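You operate a simulated robot arm through the tools that you are given. There is no shell and no other tool.

You run a simulated robot arm. Do the job below in one go: nothing can be reset, and whatever is moved stays where it is left.

TASK
Put things in order on the top of the repair bench. At the end: the clean blue filter from the top of the repair bench stands where the flat white cap stood; the orange block (marked "Fault") from the top of the repair bench is on the black box; the flat black cap stands where the clean blue filter stood; the flat white cap is on the brown small carton (marked "Sensors"); the brown cartridge stands where the flat black cap stood; whatever was shut is shut again. Leave all else as you found it, and nothing knocked over.

Only the result counts: the job must be done as asked and must still hold three seconds after the hand-in. Knocking over, shifting, dropping, spilling or breaking anything else fails it. Lids that push on must go on centred and level and be pressed home; caps that screw on are set level and turned clockwise until they are tight.

THE ROBOT
A 6-joint arm with a two-finger gripper, fixed in place. Base frame: the origin is at the foot of the arm, x ahead of it, y to its left, z up; the work surface is at about z = 0. Readings come in mm, rad, newtons and seconds.
With the tool pointing down near the work surface it reaches from about 180 to 480 mm from the base axis. Its first joint turns from -1.152 to 1.152 rad. Payload 1.76 kg.
The tool frame sits at the grasp point between the pads (the TCP): z along the fingers, y along the line on which they close. The tips reach 29 mm beyond it. The gripper opens to 82 mm; its body begins 58 mm behind the TCP.
Orientation is that of the tool frame in the base frame, as a unit quaternion [w, x, y, z]. With the fingers straight down and closing along the base's y, the tool's x points along the base's -x, its y along +y and its z along -z.

THE INTERFACE
- The arm moves only by the tool send_rows. Its argument "series" is a list of rows, each a list of 3 entries, a list of its own where there are three numbers: the shift along the tool's x, y, z in units of 100 mm (1.0 is 100 mm), then the turn, a rotation vector about the tool's x, y, z in units of 120 degrees (1.0 is 120 degrees), then the opening in per cent of the stroke, from 0 (shut) to 100 (fully open). In form: [[[dx, dy, dz], [rx, ry, rz], jaw], ...]. A call has 1 to 20 rows; each row is the pose to reach, as a shift and turn from the pose commanded when the call began, along the tool's axes at that moment. A call with a number of a shift or a turn outside -1 to 1 is refused whole. Rows are played at 5 a second. More than 50 mm and 0.15 rad between two rows, or a gripper value outside its range, and nothing of the call is played. A pose out of reach is approached as far as the arm can. The call stops where the force on the tool passes 40 N (or 10 N more than at its start, if that is more) or the arm is blocked; 0.2 s more then pass. Each finger travels about 203.5 mm/s and halts on what it meets, pressing with about 34 N; the grip force reading is that of the motor and also rises with nothing between the fingers. The clock runs only during rows and for 0.2 s after the last one: add rows that repeat a pose to give the fingers time. The reply holds the time, the measured pose of the TCP, the force on the tool along the base axes, the opening and the grip force, in the units named above and with some noise, with the torque about the TCP (base axes, N m) and any sound that the robot's microphone picked up, and new pictures: "pictures" is both (left out), scene, wrist or none.
- Cameras (640 x 400 px; columns grow to the right, rows downward): "scene" is fixed at [74.2, 342, 430.2]; the picture's right is [-0.63, -0.77, 0.00], its down [-0.46, 0.38, -0.80] and it looks along [0.62, -0.51, -0.60] (base axes); focal length 214 px, centre (320, 200). "wrist" rides on the gripper at [79, 4, -89] in the tool frame; the picture's right is [-0.05, 1.00, 0.00], its down [-0.71, -0.04, -0.71] and it looks along [-0.71, -0.04, 0.71] (tool axes); focal length 256 px, centre (320, 200). There is no depth. A picture from a camera that has moved, and an enlarged one, comes with that camera's place and axes in the base frame and with its lens. The place of the scene camera against the robot may be out by one fixed shift of up to 18 mm in any direction.
- inspect(camera, box): a new picture of the part [left, top, right, bottom] of that camera's present view, enlarged. No time passes.
- hand_in(): hands the job in; it is judged then, once.

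Places have to be worked out from the pictures, the camera data and where the tool is seen. Open the gripper and draw the arm clear of the work before you hand the job in, unless the task says otherwise.

The tools are called after "Request:" by a JSON object that holds its "fn" and its "kwargs". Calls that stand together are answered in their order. send_rows: Moves the arm, as the interface text tells. Its arguments: {"type":"object","properties":{"series":{"type":"array"},"pictures":{"type":"string","enum":["both","scene","wrist","none"]}},"required":["series"]} The other tools are called the same way: inspect (camera, box) takes an enlarged picture of a part of a camera's view; hand_in () hands the job in.

At the start:

```text
clock: 0.0
position: [198.3, 139.4, 326.4]
ee_rot: [0.001, 0.0, 1.0, 0.001]
contact_force: [0.3, -0.8, -0.1]
wrist_torque: [-0.01, -0.01, -0.01]
width: 82.1
grasp_force: 0.1
```

scene: 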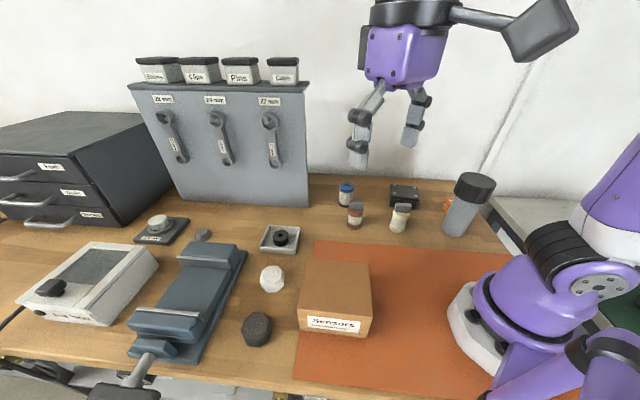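
wrist: 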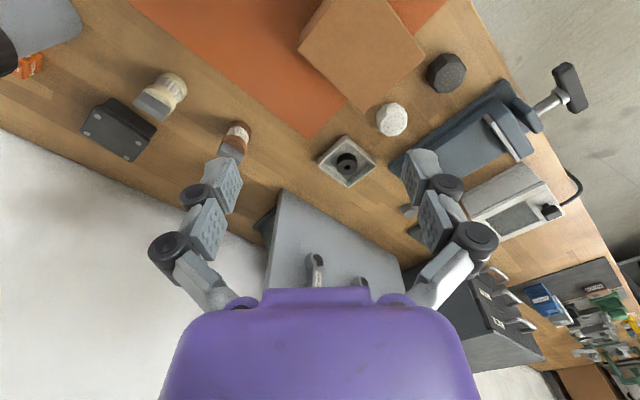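

I'll look closely at the scene first to identify each item before moving.

Request:
{"fn": "inspect", "kwargs": {"camera": "scene", "box": [320, 160, 520, 285]}}

Request:
{"fn": "inspect", "kwargs": {"camera": "scene", "box": [120, 200, 400, 375]}}

Request:
{"fn": "inspect", "kwargs": {"camera": "wrist", "box": [0, 0, 320, 200]}}

Request:
{"fn": "inspect", "kwargs": {"camera": "wrist", "box": [300, 0, 640, 212]}}

```text
3.20 times, centred on (420, 222) of scene
camera zoom: at [74.2, 342.0, 430.2], right [-0.63, -0.77, 0.0], down [-0.46, 0.38, -0.8], along [0.62, -0.51, -0.6], focal length 686 px, centre (0, 128)
```

zoom: 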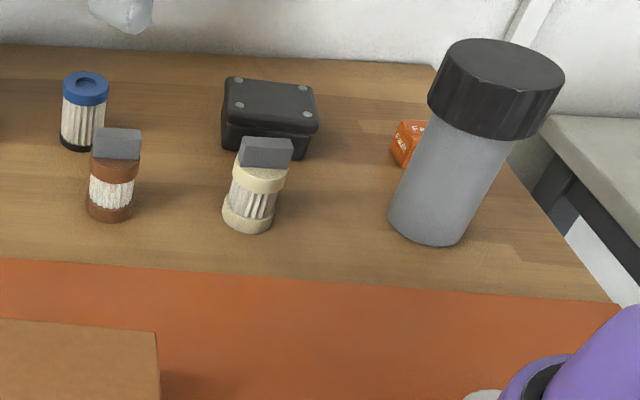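

```text
2.29 times, centred on (260, 288) of scene
camera zoom: at [74.2, 342.0, 430.2], right [-0.63, -0.77, 0.0], down [-0.46, 0.38, -0.8], along [0.62, -0.51, -0.6], focal length 490 px, centre (457, 0)
```

zoom: 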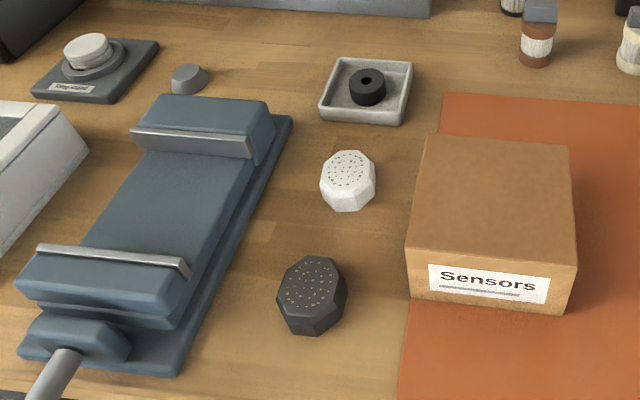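

```text
2.00 times, centred on (160, 100) of wrist
camera zoom: at [119.5, 144.3, 416.6], right [0.05, 1.0, 0.0], down [0.7, -0.04, 0.71], along [0.71, -0.04, -0.71], focal length 512 px, centre (640, 400)
```

zoom: 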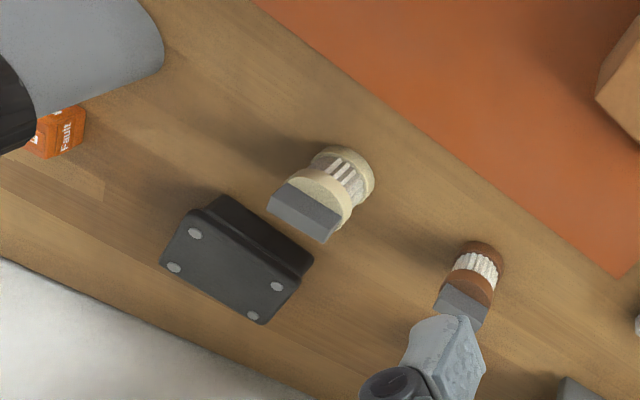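

```text
1.88 times, centred on (470, 106) of wrist
camera zoom: at [119.5, 144.3, 416.6], right [0.05, 1.0, 0.0], down [0.7, -0.04, 0.71], along [0.71, -0.04, -0.71], focal length 482 px, centre (38, 377)
```

zoom: 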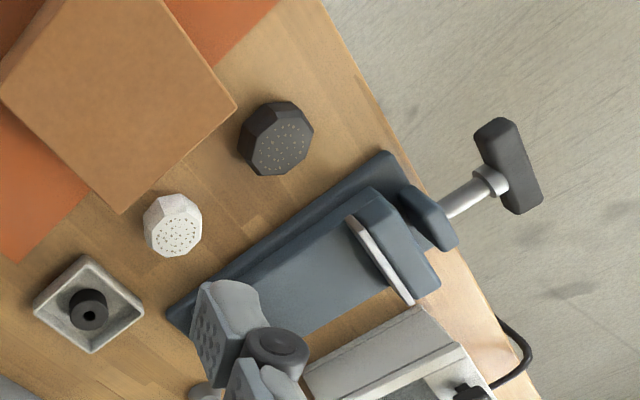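

The pictures show the white and black octagonal caps, the carton, the brown, cream and blue cartridges, the black box, and the orange block behind the tall bottle. From the wrist camera I put the white cap near (334, 251) and the black cap near (266, 322). I'll move towards the white cap for a closer look.

Request:
{"fn": "send_rows", "kwargs": {"series": [[[-0.2, 0.2, 0.2], [0, 0, 0], 100], [[-0.4, 0.4, 0.4], [0, 0, 0], 100], [[-0.6, 0.6, 0.6], [0, 0, 0], 100], [[-0.8, 0.8, 0.8], [0, 0, 0], 100], [[-1.0, 1.0, 1.0], [0, 0, 0], 100], [[-1.0, 1.0, 1.0], [0, 0, 0], 100]], "pictures": "both"}}

```text
clock: 1.4
position: [300.0, 240.1, 226.4]
ee_rot: [0.0, 0.0, 1.0, 0.002]
contact_force: [0.3, 1.3, 0.4]
wrist_torque: [-0.01, -0.01, -0.03]
width: 81.9
grasp_force: 0.1
camera wrist: at [219.5, 244.2, 315.9], right [0.05, 1.0, 0.0], down [0.7, -0.04, 0.71], along [0.71, -0.04, -0.71], focal length 256 px, centre (320, 200)
```

scene: 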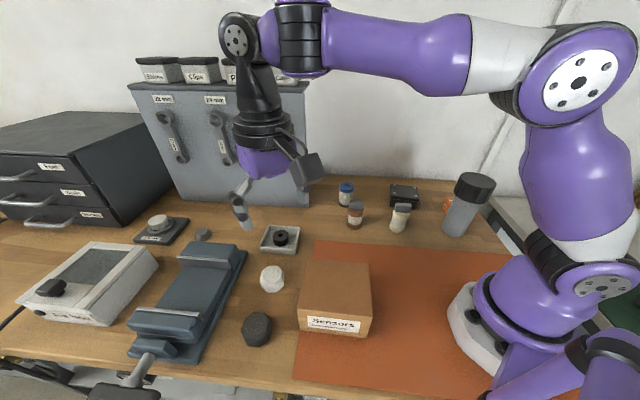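
wrist: 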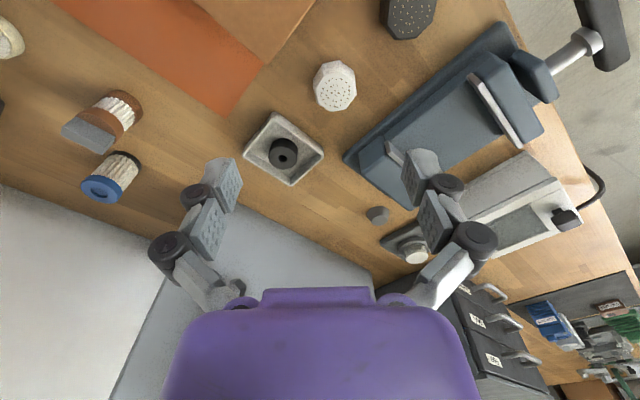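

I'll zoom in on the wrist view to fix the cap, blue filter and brown cartridge more precisely.

Request:
{"fn": "inspect", "kwargs": {"camera": "wrist", "box": [260, 0, 480, 137]}}

Request:
{"fn": "inspect", "kwargs": {"camera": "wrist", "box": [0, 80, 200, 205]}}

Request:
{"fn": "inspect", "kwargs": {"camera": "scene", "box": [230, 250, 390, 350]}}

```text
2.91 times, centred on (370, 68) of wrist
camera zoom: at [219.5, 244.2, 315.9], right [0.05, 1.0, 0.0], down [0.7, -0.04, 0.71], along [0.71, -0.04, -0.71], focal length 745 px, centre (174, 582)
```

zoom: 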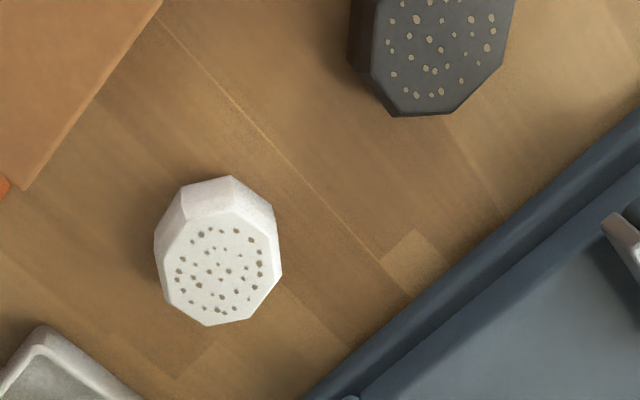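

```text
3.20 times, centred on (100, 142) of wrist
camera zoom: at [219.5, 244.2, 315.9], right [0.05, 1.0, 0.0], down [0.7, -0.04, 0.71], along [0.71, -0.04, -0.71], focal length 819 px, centre (1024, 384)
```

zoom: 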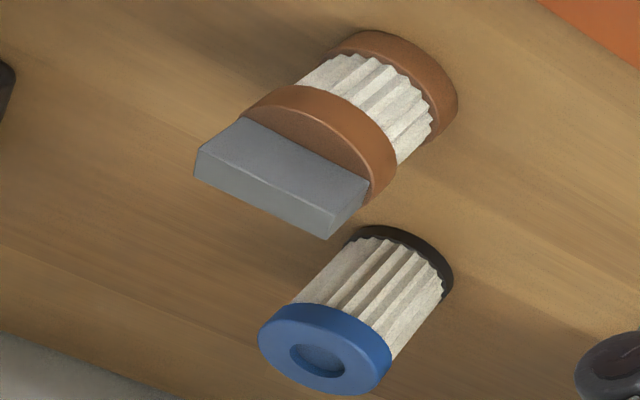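

```text
4.00 times, centred on (310, 300) of scene
camera zoom: at [74.2, 342.0, 430.2], right [-0.63, -0.77, 0.0], down [-0.46, 0.38, -0.8], along [0.62, -0.51, -0.6], focal length 858 px, centre (360, -200)
```

zoom: 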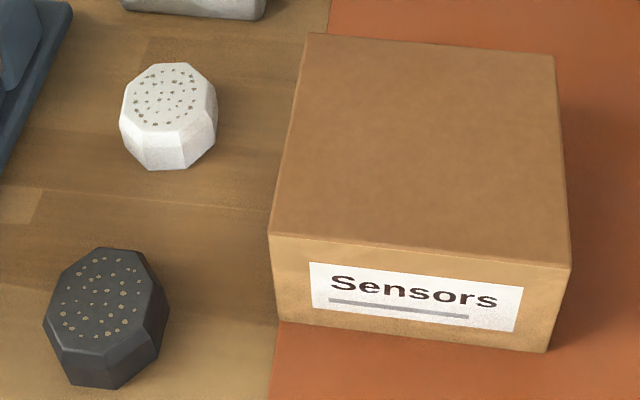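

The white cap's top looks about 45 mm across and about 28 mm high, centred near (339, 255). I'll move above it and check the alignment with the wrist camera.

Request:
{"fn": "send_rows", "kwargs": {"series": [[[-0.13, 0.05, 0.3], [0, 0, 0], 100], [[-0.26, 0.1, 0.6], [0, 0, 0], 100], [[-0.39, 0.15, 0.96], [0, 0, 0], 100], [[-0.39, 0.15, 0.96], [0, 0, 0], 100]], "pictures": "both"}}

```text
clock: 2.4
position: [338.6, 252.5, 131.1]
ee_rot: [0.0, 0.0, 1.0, 0.001]
contact_force: [0.1, 0.2, -0.7]
wrist_torque: [0.01, -0.02, -0.01]
width: 82.0
grasp_force: 0.0
camera wrist: at [258.7, 258.0, 221.3], right [0.05, 1.0, 0.0], down [0.7, -0.04, 0.71], along [0.71, -0.04, -0.71], focal length 256 px, centre (320, 200)
```

scene: 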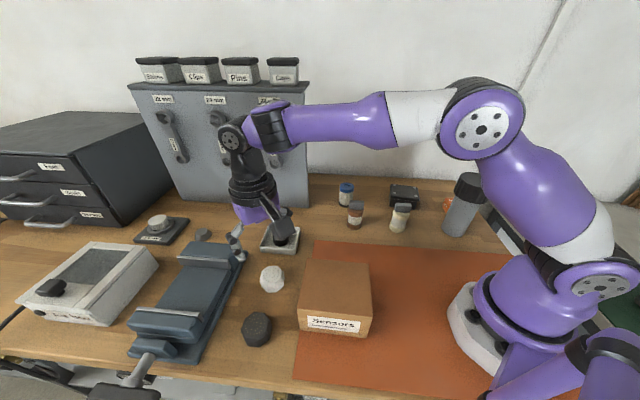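
wrist: 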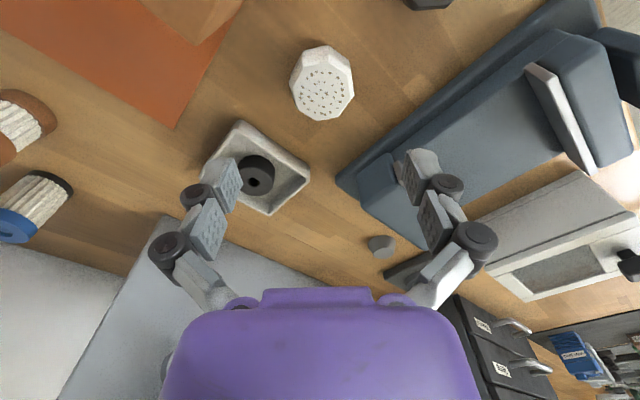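

The cap is just above centre in the wrist view. I'll zoom in to work out its exact place.

Request:
{"fn": "inspect", "kwargs": {"camera": "wrist", "box": [240, 20, 400, 120]}}

```text
4.00 times, centred on (320, 70) of wrist
camera zoom: at [258.7, 258.0, 221.3], right [0.05, 1.0, 0.0], down [0.7, -0.04, 0.71], along [0.71, -0.04, -0.71], focal length 1024 px, centre (320, 720)
```

zoom: 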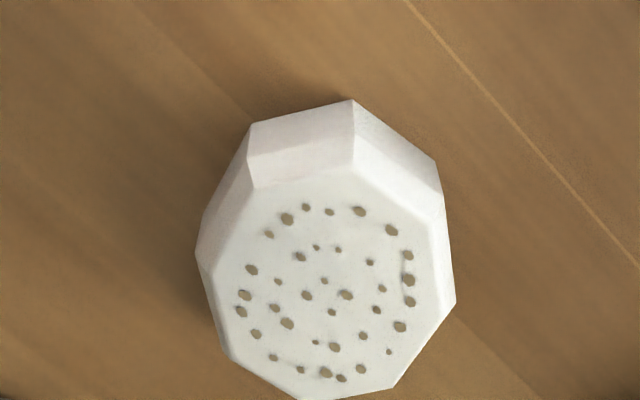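

Using the near base edge and the top face together, the white cap centres at about (340, 255), is about 28 mm high and is turned about 9°. I'll turn the tool to match, descend so the tips stop just above the bench, and close.

Request:
{"fn": "send_rows", "kwargs": {"series": [[[-0.02, 0.01, 0.0], [0, 0, -0.04], 100], [[-0.02, 0.01, 0.2], [0, 0, -0.075], 100], [[-0.02, 0.01, 0.45], [0, 0, -0.075], 100], [[-0.02, 0.01, 0.65], [0, 0, -0.075], 100], [[-0.02, 0.01, 0.8], [0, 0, -0.075], 100], [[-0.02, 0.01, 0.9], [0, 0, -0.075], 100], [[-0.02, 0.01, 0.965], [0, 0, -0.075], 100], [[-0.02, 0.01, 0.965], [0, 0, -0.075], 100]], "pictures": "both"}}

```text
clock: 4.2
position: [340.2, 254.7, 35.6]
ee_rot: [0.001, -0.078, 0.997, -0.001]
contact_force: [0.6, 0.0, -0.5]
wrist_torque: [0.03, -0.01, -0.01]
width: 82.1
grasp_force: 0.0
camera wrist: at [261.1, 247.5, 125.4], right [-0.1, 0.99, 0.0], down [0.7, 0.07, 0.71], along [0.7, 0.07, -0.71], focal length 256 px, centre (320, 200)
```

scene: 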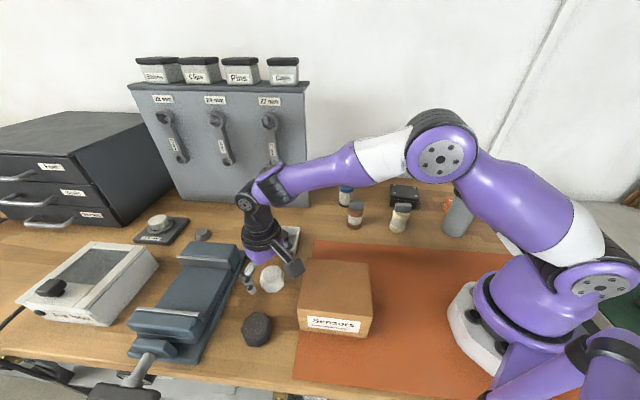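
wrist: 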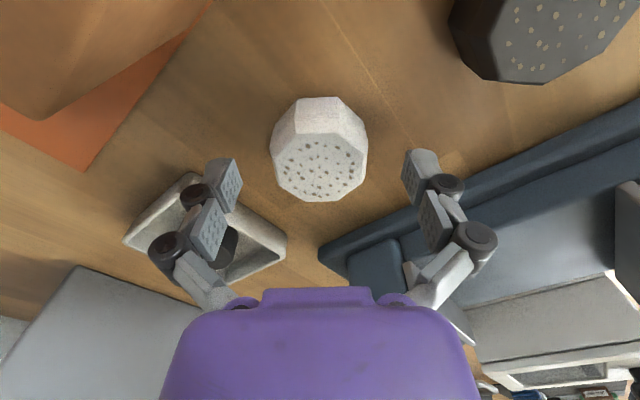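

The cap sits between the open fingers. I'll zoom in to see how well it is centred along the finger width before closing.

Request:
{"fn": "inspect", "kwargs": {"camera": "wrist", "box": [200, 85, 440, 235]}}

Request:
{"fn": "inspect", "kwargs": {"camera": "scene", "box": [220, 210, 340, 310]}}

```text
2.67 times, centred on (320, 160) of wrist
camera zoom: at [261.1, 247.5, 125.4], right [-0.1, 0.99, 0.0], down [0.7, 0.07, 0.71], along [0.7, 0.07, -0.71], focal length 683 px, centre (320, 307)
```

zoom: 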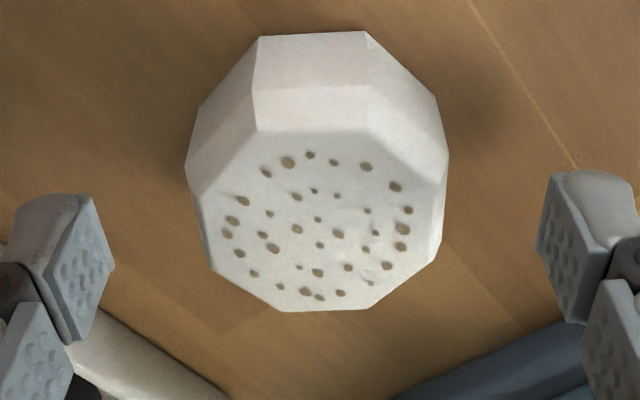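

```text
4.00 times, centred on (280, 260) of scene
camera zoom: at [74.2, 342.0, 430.2], right [-0.63, -0.77, 0.0], down [-0.46, 0.38, -0.8], along [0.62, -0.51, -0.6], focal length 858 px, centre (480, -40)
```

zoom: 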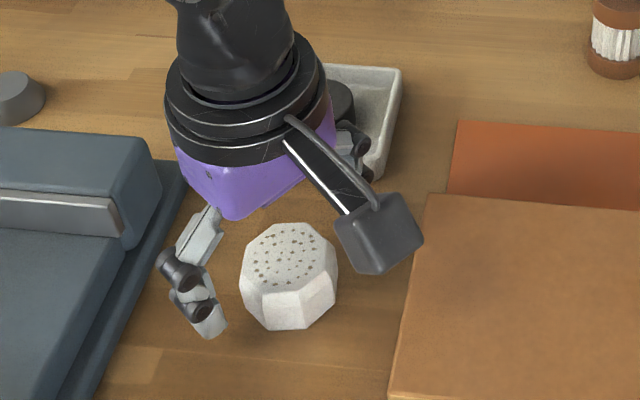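

The cap is within about 3 mm of the TCP, so I'll nudge 2 mm along tool x and close on it.

Request:
{"fn": "send_rows", "kwargs": {"series": [[[0.02, 0, 0.01], [0, 0, 0], 100], [[0.02, 0, 0.01], [0, 0, 0], 60], [[0.02, 0, 0.01], [0, 0, 0], 20], [[0.02, 0, 0.01], [0, 0, 0], 20], [[0.02, 0, 0.01], [0, 0, 0], 20]], "pictures": "wrist"}}

```text
clock: 5.4
position: [338.2, 254.8, 34.4]
ee_rot: [0.002, -0.078, 0.997, 0.001]
contact_force: [-0.1, -2.0, 10.5]
wrist_torque: [-0.13, -0.05, 0.02]
width: 47.1
grasp_force: 33.6
camera wrist: at [259.5, 247.4, 124.6], right [-0.1, 0.99, 0.0], down [0.7, 0.07, 0.71], along [0.71, 0.07, -0.71], focal length 256 px, centre (320, 200)
```

wrist: 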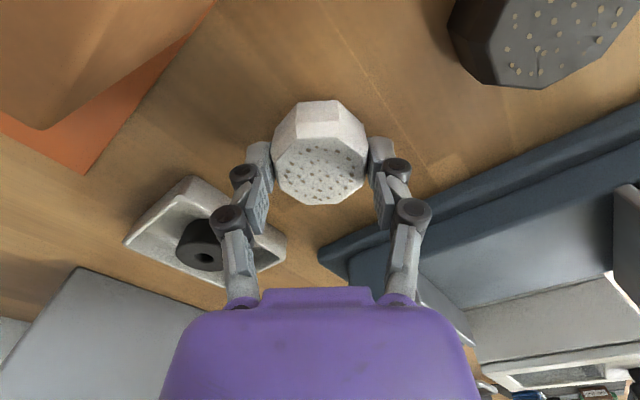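

The grip is firm at 47 mm, so I record the white cap's spot as about (338, 254.5). Next I lift it straight up.

Request:
{"fn": "send_rows", "kwargs": {"series": [[[0, 0, -0.05], [0, 0, 0], 20], [[0, 0, -0.2], [0, 0, 0], 20], [[0, 0, -0.4], [0, 0, 0], 20], [[0, 0, -0.65], [0, 0, 0], 20], [[0, 0, -0.9], [0, 0, 0], 20], [[0, 0, -0.9], [0, 0, 0], 20]], "pictures": "both"}}

```text
clock: 6.8
position: [339.9, 254.7, 124.9]
ee_rot: [0.001, -0.077, 0.997, 0.001]
contact_force: [0.1, -0.3, -0.7]
wrist_torque: [-0.01, 0.0, -0.01]
width: 47.1
grasp_force: 34.2
camera wrist: at [260.7, 246.8, 214.5], right [-0.1, 0.99, 0.0], down [0.7, 0.07, 0.71], along [0.7, 0.07, -0.71], focal length 256 px, centre (320, 200)
```

scene: 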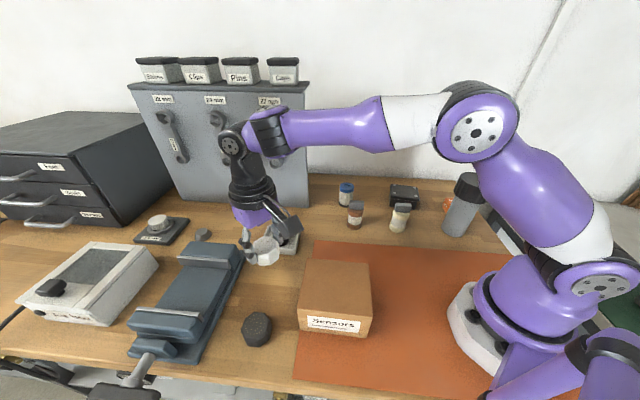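
wrist: 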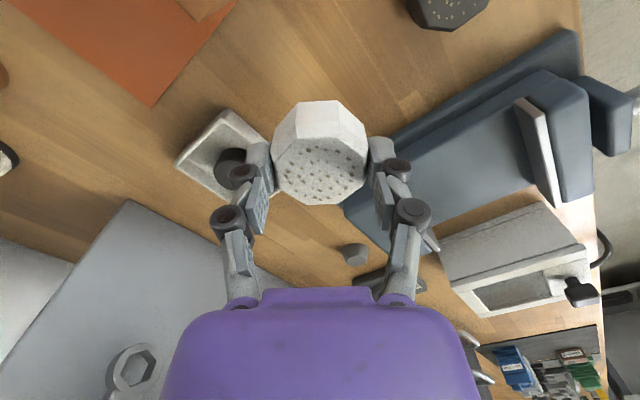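

The cap hangs level, with its base about 34 mm below the TCP. I'll raise it and carry it towards the carton, then look at the carton from there.

Request:
{"fn": "send_rows", "kwargs": {"series": [[[0, 0, -0.25], [0, 0, 0], 20], [[0.25, -0.08, -0.35], [0, 0, 0], 20], [[0.5, -0.16, -0.35], [0, 0, 0], 20], [[0.75, -0.25, -0.35], [0, 0, 0], 20], [[1.0, -0.34, -0.35], [0, 0, 0], 20], [[1.0, -0.34, -0.35], [0, 0, 0], 20]], "pictures": "both"}}

```text
clock: 8.2
position: [243.3, 206.3, 160.7]
ee_rot: [0.0, -0.078, 0.997, 0.001]
contact_force: [0.1, -0.4, -0.7]
wrist_torque: [0.03, 0.02, -0.01]
width: 46.8
grasp_force: 34.2
camera wrist: at [164.7, 198.7, 250.2], right [-0.1, 0.99, 0.0], down [0.7, 0.07, 0.71], along [0.7, 0.07, -0.71], focal length 256 px, centre (320, 200)
```

scene: 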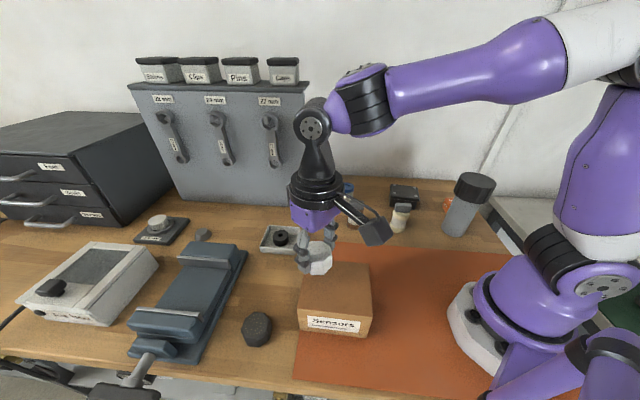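
wrist: 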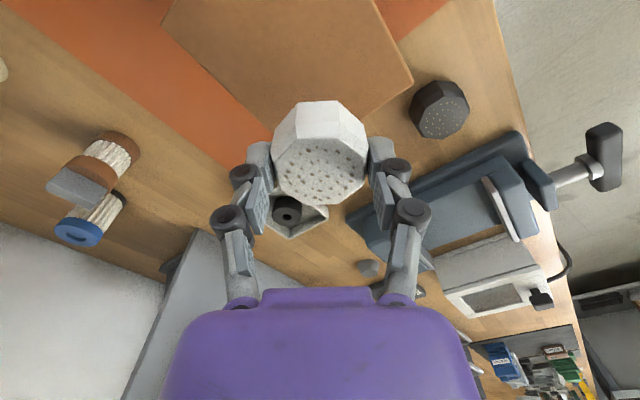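

Combining the views puts the carton top at about 78–80 mm high, centred near (213, 189). I'll move the cap over that centre and come down part way.

Request:
{"fn": "send_rows", "kwargs": {"series": [[[0.16, -0.06, 0], [0, 0, 0], 20], [[0.328, -0.127, 0], [0, 0, 0], 20], [[0.328, -0.127, 0.15], [0, 0, 0], 20], [[0.328, -0.127, 0.3], [0, 0, 0], 20], [[0.328, -0.127, 0.38], [0, 0, 0], 20], [[0.328, -0.127, 0.38], [0, 0, 0], 20]], "pictures": "both"}}

Request:
{"fn": "inspect", "kwargs": {"camera": "scene", "box": [270, 220, 400, 350]}}

```text
clock: 9.6
position: [215.3, 189.1, 120.9]
ee_rot: [0.0, -0.079, 0.997, 0.001]
contact_force: [0.1, 0.8, -0.5]
wrist_torque: [-0.04, 0.02, 0.0]
width: 47.0
grasp_force: 34.4
camera wrist: at [135.8, 181.2, 211.1], right [-0.1, 0.99, 0.0], down [0.7, 0.07, 0.71], along [0.7, 0.07, -0.71], focal length 256 px, centre (320, 200)
```

scene: 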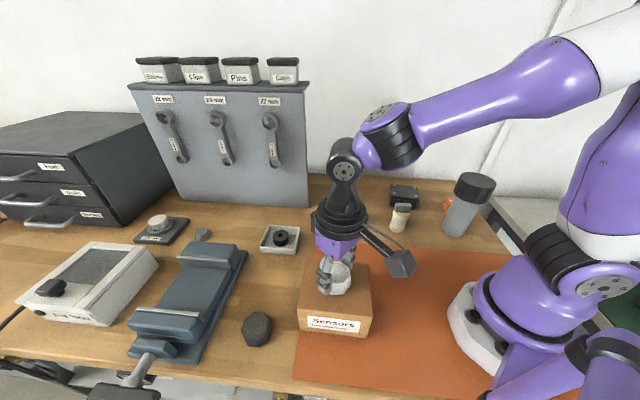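
wrist: 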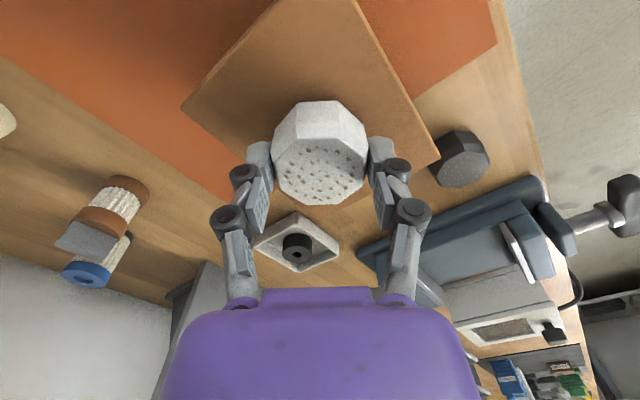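

```text
3.08 times, centred on (335, 285) of scene
camera zoom: at [74.2, 342.0, 430.2], right [-0.63, -0.77, 0.0], down [-0.46, 0.38, -0.8], along [0.62, -0.51, -0.6], focal length 660 px, centre (274, -62)
```

zoom: 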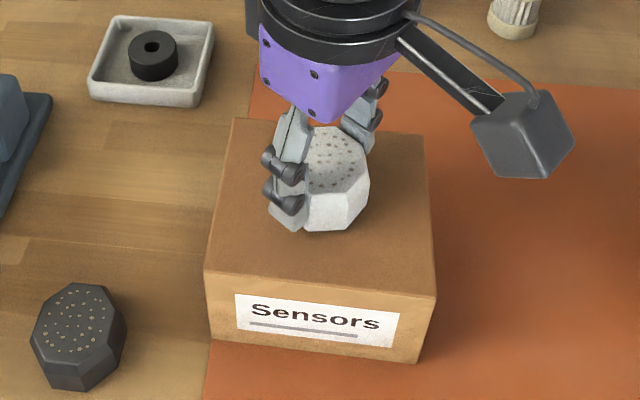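

The cap is over the carton with its bottom a few millimetres above the top. I'll lower it in small steps and watch the force.

Request:
{"fn": "send_rows", "kwargs": {"series": [[[0, 0, 0.01], [0, 0, 0], 20], [[0, 0, 0.02], [0, 0, 0], 20], [[0, 0, 0.03], [0, 0, 0], 20], [[0, 0, 0.03], [0, 0, 0], 20]], "pictures": "scene"}}

Request:
{"fn": "inspect", "kwargs": {"camera": "scene", "box": [290, 240, 390, 340]}}

```text
clock: 10.6
position: [214.9, 189.0, 118.8]
ee_rot: [0.001, -0.078, 0.997, 0.0]
contact_force: [1.1, -0.6, -0.8]
wrist_torque: [-0.03, 0.01, 0.02]
width: 47.1
grasp_force: 33.9
```

scene: 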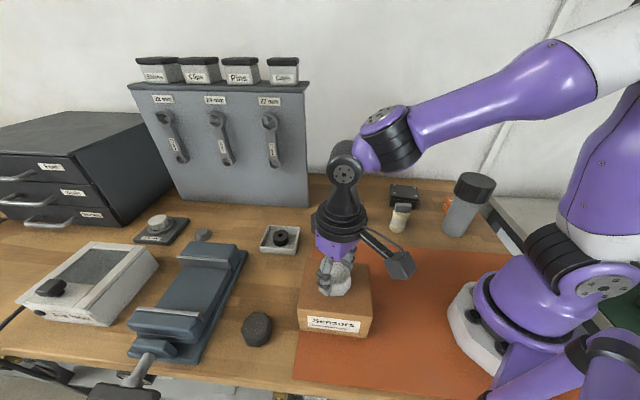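

```text
4.00 times, centred on (340, 290) of scene
camera zoom: at [74.2, 342.0, 430.2], right [-0.63, -0.77, 0.0], down [-0.46, 0.38, -0.8], along [0.62, -0.51, -0.6], focal length 858 px, centre (240, -160)
```

zoom: 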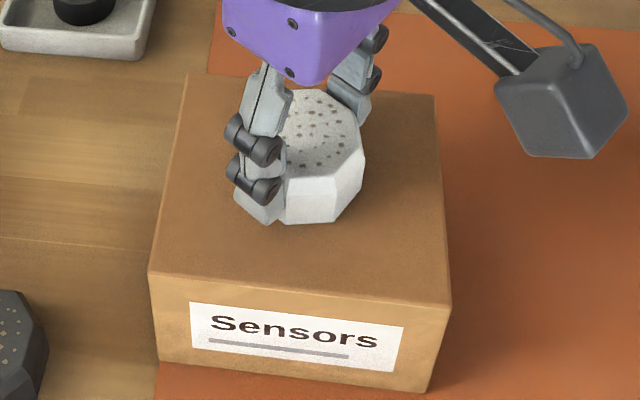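

No contact yet at TCP z about 118. I'll keep lowering gently.

Request:
{"fn": "send_rows", "kwargs": {"series": [[[0, 0, 0.01], [0, 0, 0], 20], [[0, 0, 0.02], [0, 0, 0], 20], [[0, 0, 0.03], [0, 0, 0], 20], [[0, 0, 0.03], [0, 0, 0], 20]], "pictures": "none"}}

```text
clock: 11.6
position: [215.4, 188.8, 115.9]
ee_rot: [0.001, -0.079, 0.997, 0.001]
contact_force: [2.1, -1.1, 21.7]
wrist_torque: [-0.16, -0.07, -0.02]
width: 47.1
grasp_force: 34.6
```

The force reads 21.7 N upward, so the cap is resting on the carton, whose top is at about 81 mm. I'll ease off slightly, open, and rise clear.

Request:
{"fn": "send_rows", "kwargs": {"series": [[[0, 0, -0.005], [0, 0, 0], 20], [[0, 0, -0.005], [0, 0, 0], 65], [[0, 0, -0.005], [0, 0, 0], 90], [[0, 0, -0.005], [0, 0, 0], 90], [[0, 0, -0.1], [0, 0, 0], 90], [[0, 0, -0.3], [0, 0, 0], 90], [[0, 0, -0.6], [0, 0, 0], 100], [[0, 0, -0.8], [0, 0, 0], 100]], "pictures": "both"}}

Request:
{"fn": "inspect", "kwargs": {"camera": "scene", "box": [290, 240, 390, 340]}}

```text
clock: 13.4
position: [216.2, 186.3, 194.6]
ee_rot: [0.001, -0.078, 0.997, 0.0]
contact_force: [0.2, 0.2, 0.3]
wrist_torque: [0.0, -0.02, -0.02]
width: 81.9
grasp_force: 0.1
camera wrist: at [136.6, 179.4, 283.7], right [-0.1, 0.99, 0.0], down [0.7, 0.07, 0.71], along [0.7, 0.07, -0.71], focal length 256 px, centre (320, 200)
```

scene: 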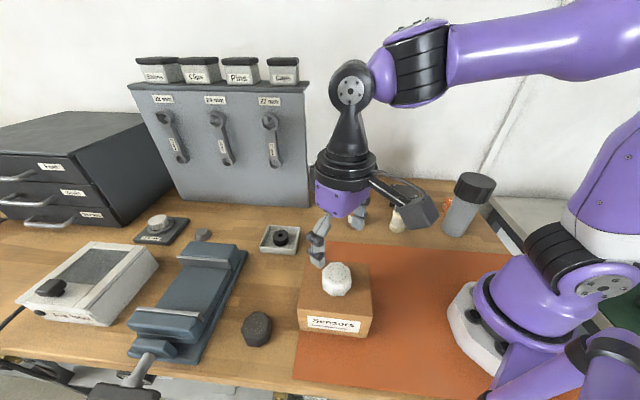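
wrist: 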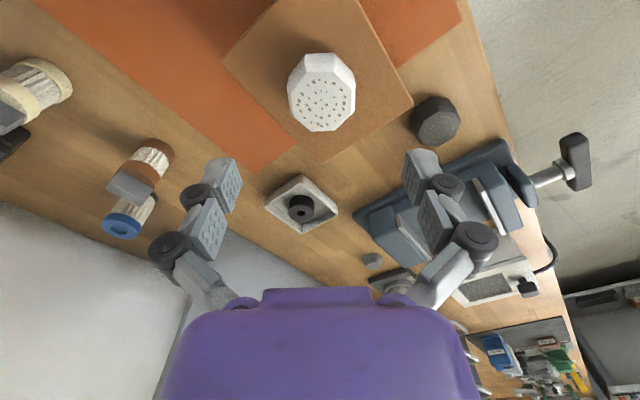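

```text
4.00 times, centred on (340, 290) of scene
camera zoom: at [74.2, 342.0, 430.2], right [-0.63, -0.77, 0.0], down [-0.46, 0.38, -0.8], along [0.62, -0.51, -0.6], focal length 858 px, centre (240, -160)
```

zoom: 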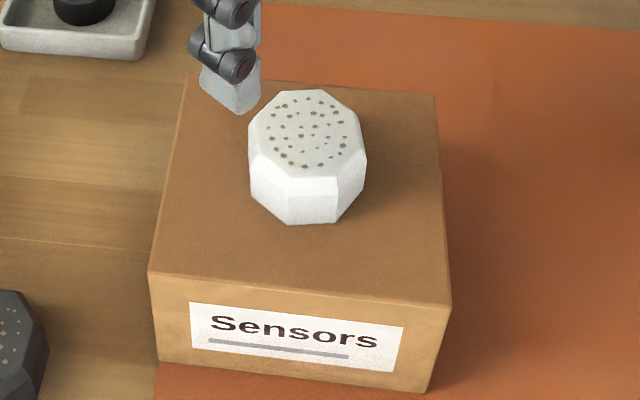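

The white cap stands centred on the carton. Next is the blue filter, so I'll travel across at height towards the brown and blue cartridges, turning the tool back to neutral on the way.

Request:
{"fn": "send_rows", "kwargs": {"series": [[[-0.12, -0.33, -0.05], [0, 0, 0.025], 100], [[-0.24, -0.66, -0.05], [0, 0, 0.05], 100], [[-0.36, -1.0, -0.05], [0, 0, 0.075], 100], [[-0.36, -1.0, -0.05], [0, 0, 0.075], 100]], "pictures": "none"}}

Request:
{"fn": "send_rows", "kwargs": {"series": [[[-0.13, -0.33, 0], [0, 0, 0], 100], [[-0.26, -0.66, 0], [0, 0, 0], 100], [[-0.4, -1.0, 0], [0, 0, 0], 100], [[-0.4, -1.0, 0], [0, 0, 0], 100]], "pictures": "both"}}

```text
clock: 14.4
position: [264.4, 94.6, 198.6]
ee_rot: [0.001, 0.0, 1.0, 0.001]
contact_force: [0.6, -0.7, 0.6]
wrist_torque: [0.02, 0.02, 0.03]
width: 82.0
grasp_force: 0.2
```

```text
clock: 15.4
position: [305.9, -6.5, 197.5]
ee_rot: [0.001, -0.001, 1.0, 0.0]
contact_force: [0.9, 0.8, 0.2]
wrist_torque: [0.03, 0.01, -0.03]
width: 81.8
grasp_force: 0.1
camera wrist: at [225.7, -1.6, 288.4], right [0.05, 1.0, 0.0], down [0.7, -0.04, 0.71], along [0.71, -0.04, -0.71], focal length 256 px, centre (320, 200)
```

scene: 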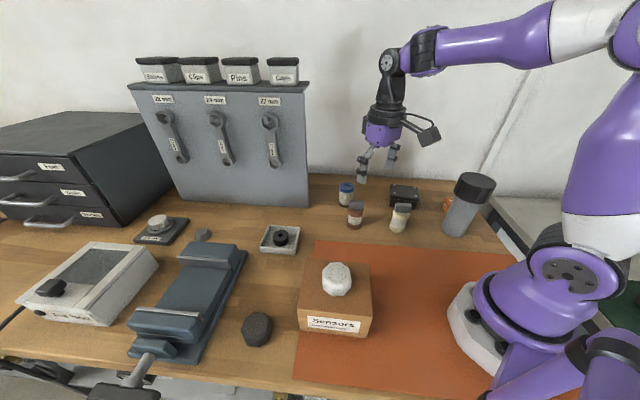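
wrist: 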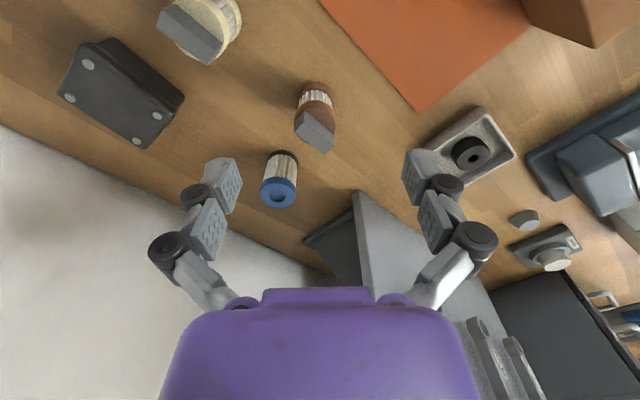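

Both cartridges are now in view. I'll zoom in to work out where they are and how tall they are.

Request:
{"fn": "inspect", "kwargs": {"camera": "wrist", "box": [220, 70, 380, 220]}}

Request:
{"fn": "inspect", "kwargs": {"camera": "wrist", "box": [0, 0, 280, 175]}}

```text
2.67 times, centred on (300, 145) of wrist
camera zoom: at [225.7, -1.6, 288.4], right [0.05, 1.0, 0.0], down [0.7, -0.04, 0.71], along [0.71, -0.04, -0.71], focal length 683 px, centre (373, 347)
```

zoom: 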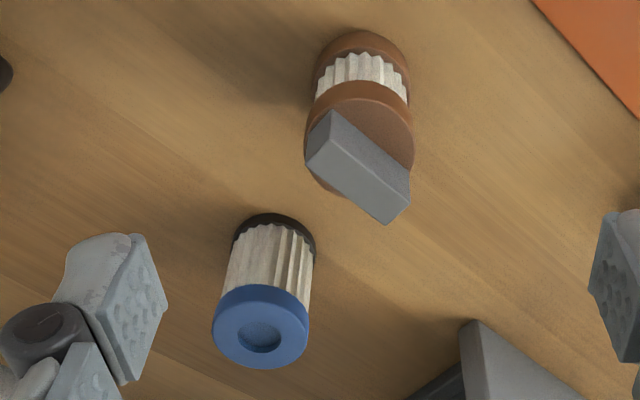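

```text
2.29 times, centred on (140, 88) of wrist
camera zoom: at [225.7, -1.6, 288.4], right [0.05, 1.0, 0.0], down [0.7, -0.04, 0.71], along [0.71, -0.04, -0.71], focal length 585 px, centre (731, 457)
```

zoom: 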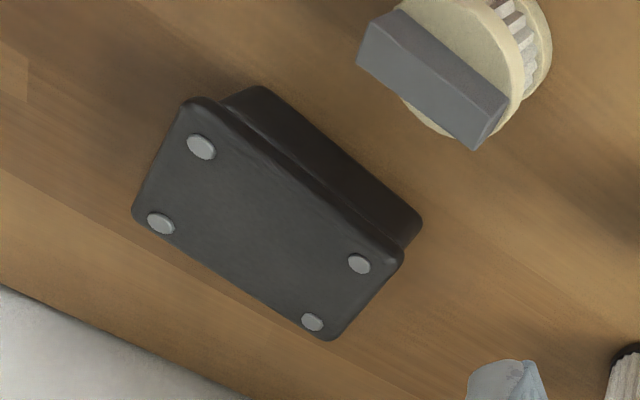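

The blue filter comes out near (437, -64), about 67 mm tall and about 43 mm wide at the top, and the brown cartridge near (350, -13). The black box centre is around (330, -211) and it is about 35 mm high. I'll approach above the blue filter.

Request:
{"fn": "send_rows", "kwargs": {"series": [[[-0.3, -0.15, 0.1], [0, 0, 0], 100], [[-0.6, -0.3, 0.2], [0, 0, 0], 100], [[-0.85, -0.42, 0.3], [0, 0, 0], 100], [[-1.0, -0.5, 0.35], [0, 0, 0], 100], [[-1.0, -0.5, 0.35], [0, 0, 0], 100]], "pictures": "both"}}

Request:
{"fn": "inspect", "kwargs": {"camera": "wrist", "box": [220, 60, 440, 200]}}

```text
clock: 16.6
position: [405.9, -53.3, 161.4]
ee_rot: [0.001, 0.0, 1.0, 0.001]
contact_force: [-0.4, 0.1, -1.3]
wrist_torque: [0.0, -0.01, 0.03]
width: 82.1
grasp_force: 0.0
camera wrist: at [326.7, -48.5, 251.8], right [0.05, 1.0, 0.0], down [0.71, -0.04, 0.71], along [0.71, -0.04, -0.71], focal length 256 px, centre (320, 200)
```

scene: 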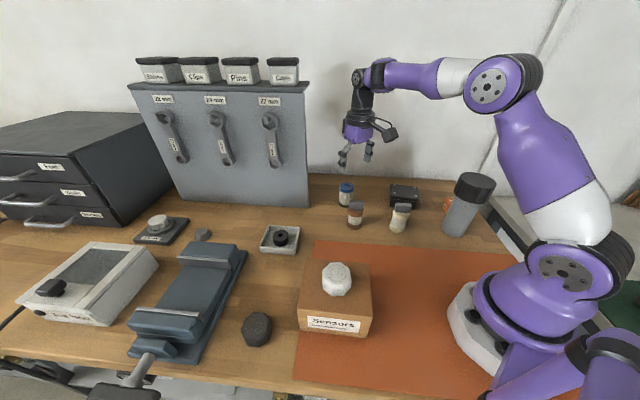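
wrist: 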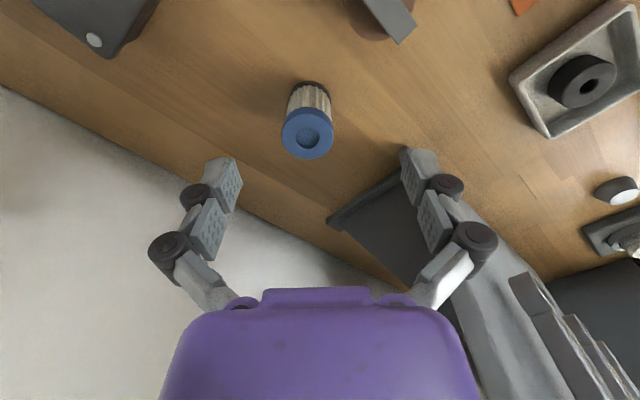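

```text
2.86 times, centred on (330, 130) of wrist
camera zoom: at [326.7, -48.5, 251.8], right [0.05, 1.0, 0.0], down [0.71, -0.04, 0.71], along [0.71, -0.04, -0.71], focal length 731 px, centre (291, 400)
```

zoom: 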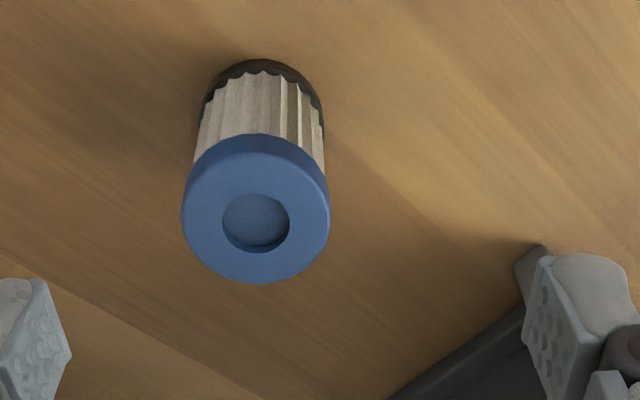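

Both views agree on the blue filter at about (437, -64.5). I'll centre above it and descend with the fingers either side.

Request:
{"fn": "send_rows", "kwargs": {"series": [[[-0.16, -0.06, 0.05], [0, 0, 0], 100], [[-0.313, -0.12, 0.1], [0, 0, 0], 100], [[-0.313, -0.12, 0.35], [0, 0, 0], 100], [[-0.313, -0.12, 0.6], [0, 0, 0], 100], [[-0.313, -0.12, 0.75], [0, 0, 0], 100], [[-0.313, -0.12, 0.75], [0, 0, 0], 100]], "pictures": "both"}}

Request:
{"fn": "inspect", "kwargs": {"camera": "wrist", "box": [200, 60, 440, 210]}}

```text
clock: 18.0
position: [436.1, -66.5, 88.8]
ee_rot: [0.002, 0.0, 1.0, 0.001]
contact_force: [0.4, 0.6, -0.4]
wrist_torque: [0.02, -0.02, 0.0]
width: 81.6
grasp_force: 0.1
camera wrist: at [357.1, -61.1, 178.6], right [0.05, 1.0, 0.0], down [0.7, -0.04, 0.71], along [0.71, -0.04, -0.71], focal length 256 px, centre (320, 200)
```

scene: 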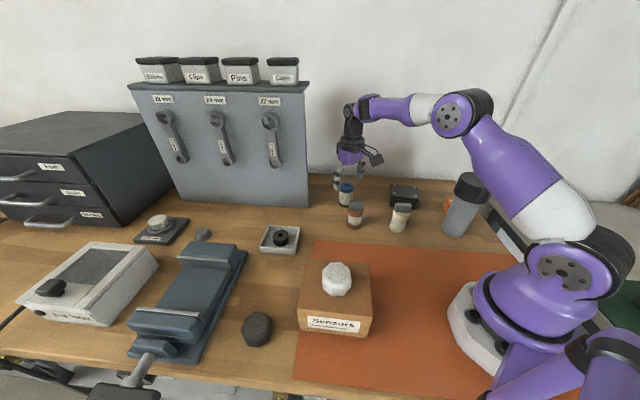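
wrist: 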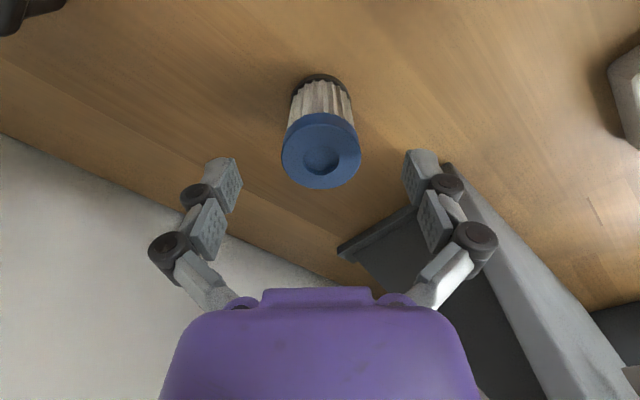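

```text
2.67 times, centred on (320, 135) of wrist
camera zoom: at [357.1, -61.1, 178.6], right [0.05, 1.0, 0.0], down [0.7, -0.04, 0.71], along [0.71, -0.04, -0.71], focal length 683 px, centre (320, 373)
```

zoom: 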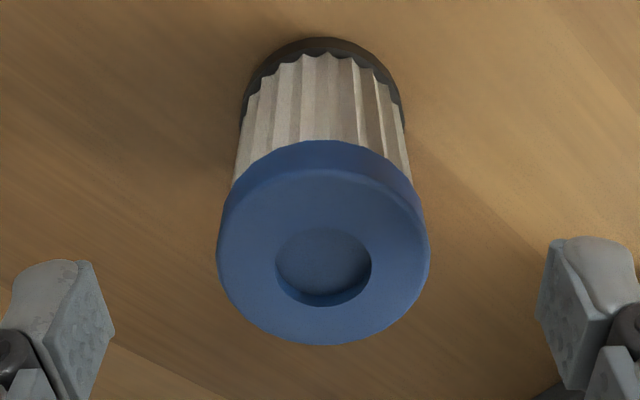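

The filter is centred between the fingers to within about 1 mm. I'll descend to grip it around the blue rim and close.

Request:
{"fn": "send_rows", "kwargs": {"series": [[[0, 0, 0.12], [0, 0, 0], 100], [[0, 0, 0.24], [0, 0, 0], 100], [[0, 0, 0.35], [0, 0, 0], 100], [[0, 0, 0.35], [0, 0, 0], 100], [[0, 0, 0.35], [0, 0, 0], 65], [[0, 0, 0.35], [0, 0, 0], 20], [[0, 0, 0.35], [0, 0, 0], 20], [[0, 0, 0.35], [0, 0, 0], 20]], "pictures": "both"}}

```text
clock: 19.8
position: [436.6, -66.9, 53.5]
ee_rot: [0.002, 0.0, 1.0, 0.001]
contact_force: [0.3, 0.2, 7.6]
wrist_torque: [0.04, -0.02, 0.04]
width: 40.6
grasp_force: 34.3
camera wrist: at [357.0, -61.6, 144.2], right [0.05, 1.0, 0.0], down [0.7, -0.04, 0.71], along [0.71, -0.04, -0.71], focal length 256 px, centre (320, 200)
```

scene: 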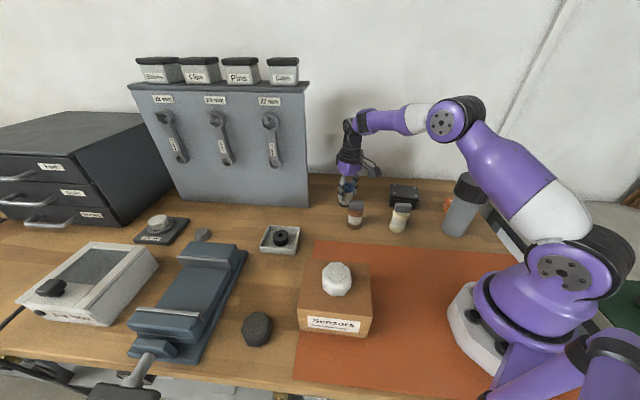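
wrist: 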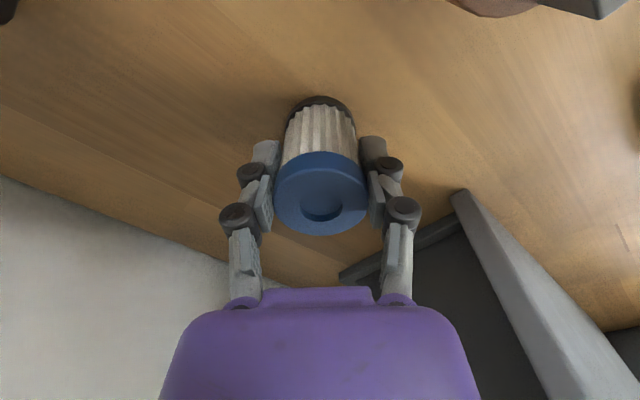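

The blue filter is gripped at 40.6 mm, so its spot is about (436, -66). I'll lift it straight up and then carry it round towards the white cap's old spot.

Request:
{"fn": "send_rows", "kwargs": {"series": [[[0, 0, -0.05], [0, 0, 0], 20], [[0, 0, -0.2], [0, 0, 0], 20], [[0, 0, -0.4], [0, 0, 0], 20], [[0, 0, -0.65], [0, 0, 0], 20], [[0.15, 0.1, -0.85], [0, 0, 0], 20], [[0.35, 0.35, -0.95], [0, 0, 0], 20], [[0.5, 0.65, -0.95], [0, 0, 0], 20], [[0.6, 0.98, -0.95], [0, 0, 0], 20], [[0.6, 0.98, -0.95], [0, 0, 0], 20]], "pictures": "both"}}

```text
clock: 21.8
position: [377.4, 31.2, 149.9]
ee_rot: [0.002, 0.0, 1.0, 0.001]
contact_force: [-0.4, 0.4, -0.2]
wrist_torque: [-0.02, 0.0, -0.01]
width: 40.5
grasp_force: 34.0
camera wrist: at [298.2, 36.7, 240.6], right [0.05, 1.0, 0.0], down [0.7, -0.04, 0.71], along [0.71, -0.04, -0.71], focal length 256 px, centre (320, 200)
```

scene: 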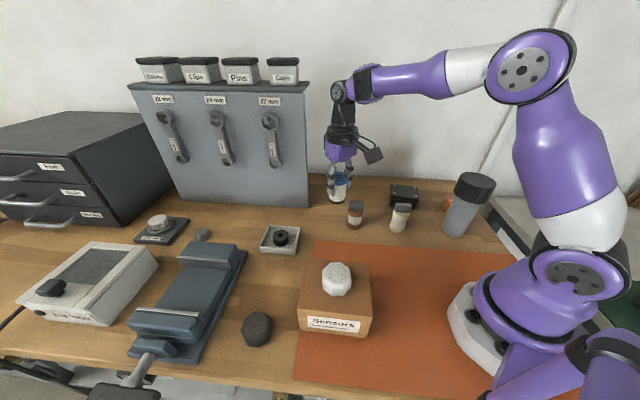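
wrist: 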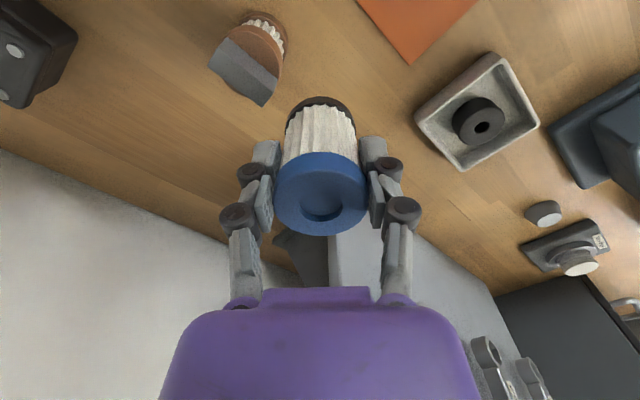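

It is carrying steadily at about (377, 32, 150). I'll continue towards (338, 254.5).

Request:
{"fn": "send_rows", "kwargs": {"series": [[[0.05, 0.35, 0], [0, 0, 0], 20], [[0.12, 0.7, 0], [0, 0, 0], 20], [[0.18, 1.0, 0], [0, 0, 0], 20], [[0.18, 1.0, 0], [0, 0, 0], 20]], "pictures": "none"}}

Request:
{"fn": "send_rows", "kwargs": {"series": [[[0.07, 0.35, 0], [0, 0, 0], 20], [[0.14, 0.7, 0], [0, 0, 0], 20], [[0.2, 1.0, 0], [0, 0, 0], 20], [[0.2, 1.0, 0], [0, 0, 0], 20]], "pictures": "both"}}

```text
clock: 22.8
position: [358.8, 132.9, 148.3]
ee_rot: [0.001, 0.0, 1.0, 0.0]
contact_force: [0.0, -0.7, -0.4]
wrist_torque: [0.0, 0.01, 0.0]
width: 40.7
grasp_force: 34.0
```

```text
clock: 23.8
position: [338.2, 230.5, 149.1]
ee_rot: [0.001, 0.0, 1.0, 0.0]
contact_force: [0.5, 0.1, 0.0]
wrist_torque: [-0.01, 0.0, 0.0]
width: 40.5
grasp_force: 33.7
camera wrist: at [258.9, 236.2, 239.2], right [0.05, 1.0, 0.0], down [0.7, -0.04, 0.71], along [0.71, -0.04, -0.71], focal length 256 px, centre (320, 200)
```

scene: 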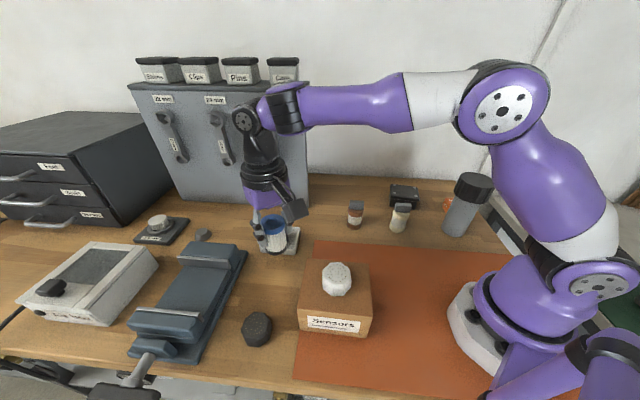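
wrist: 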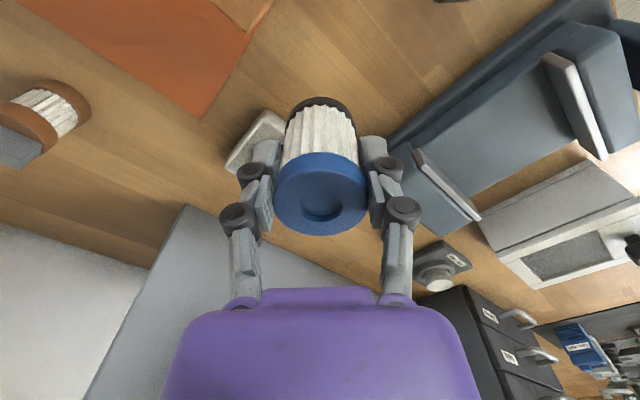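

I'm 24 mm short in y. I'll line up over the white cap's spot and lower to just above the bench.

Request:
{"fn": "send_rows", "kwargs": {"series": [[[0.005, 0.235, 0.1], [0, 0, 0], 20], [[0.005, 0.235, 0.35], [0, 0, 0], 20], [[0.005, 0.235, 0.6], [0, 0, 0], 20], [[0.005, 0.235, 0.8], [0, 0, 0], 20], [[0.005, 0.235, 0.91], [0, 0, 0], 20], [[0.005, 0.235, 0.93], [0, 0, 0], 20], [[0.005, 0.235, 0.93], [0, 0, 0], 20]], "pictures": "both"}}

Request:
{"fn": "inspect", "kwargs": {"camera": "scene", "box": [210, 200, 350, 320]}}

```text
clock: 25.4
position: [338.6, 254.5, 55.9]
ee_rot: [0.002, 0.0, 1.0, 0.001]
contact_force: [-0.4, 0.2, -0.3]
wrist_torque: [-0.01, 0.02, 0.0]
width: 40.5
grasp_force: 33.9
camera wrist: at [258.7, 258.9, 145.8], right [0.05, 1.0, 0.0], down [0.7, -0.04, 0.71], along [0.71, -0.04, -0.71], focal length 256 px, centre (320, 200)
```

scene: 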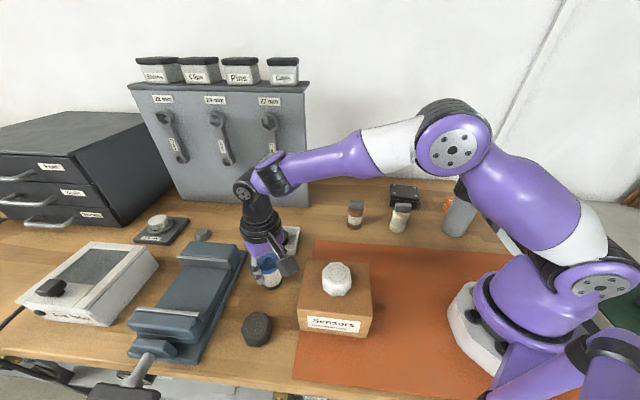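
wrist: 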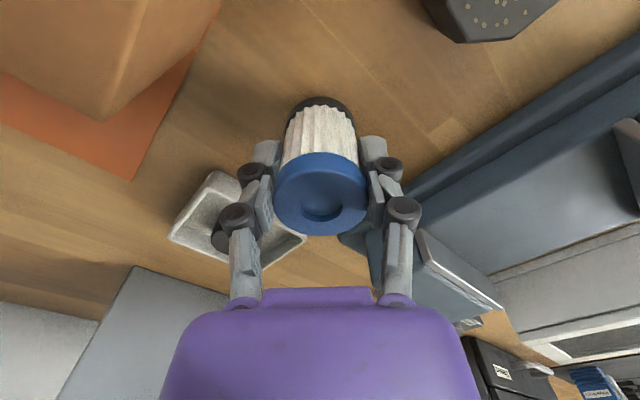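

```text
3.33 times, centred on (280, 260) of scene
camera zoom: at [74.2, 342.0, 430.2], right [-0.63, -0.77, 0.0], down [-0.46, 0.38, -0.8], along [0.62, -0.51, -0.6], focal length 715 px, centre (453, 0)
```

zoom: 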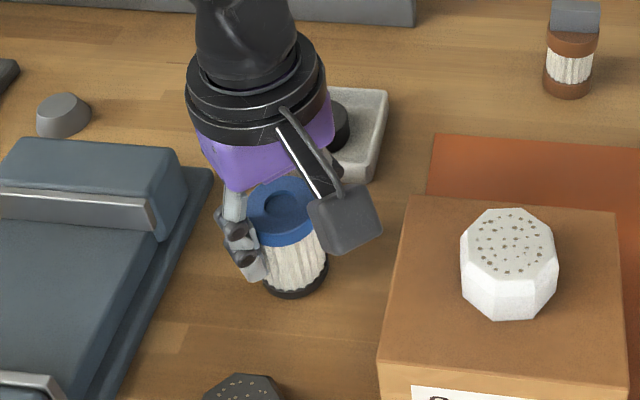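

The filter's base is about 2 mm above the bench at the right spot. I'll lower it in 1 mm steps until it touches.

Request:
{"fn": "send_rows", "kwargs": {"series": [[[0, 0, 0.01], [0, 0, 0], 20], [[0, 0, 0.02], [0, 0, 0], 20], [[0, 0, 0.025], [0, 0, 0], 20], [[0, 0, 0.025], [0, 0, 0], 20]], "pictures": "none"}}

```text
clock: 26.4
position: [338.1, 253.8, 54.8]
ee_rot: [0.001, -0.001, 1.0, 0.001]
contact_force: [0.4, -1.3, 3.3]
wrist_torque: [-0.12, -0.09, 0.01]
width: 40.4
grasp_force: 34.4
```

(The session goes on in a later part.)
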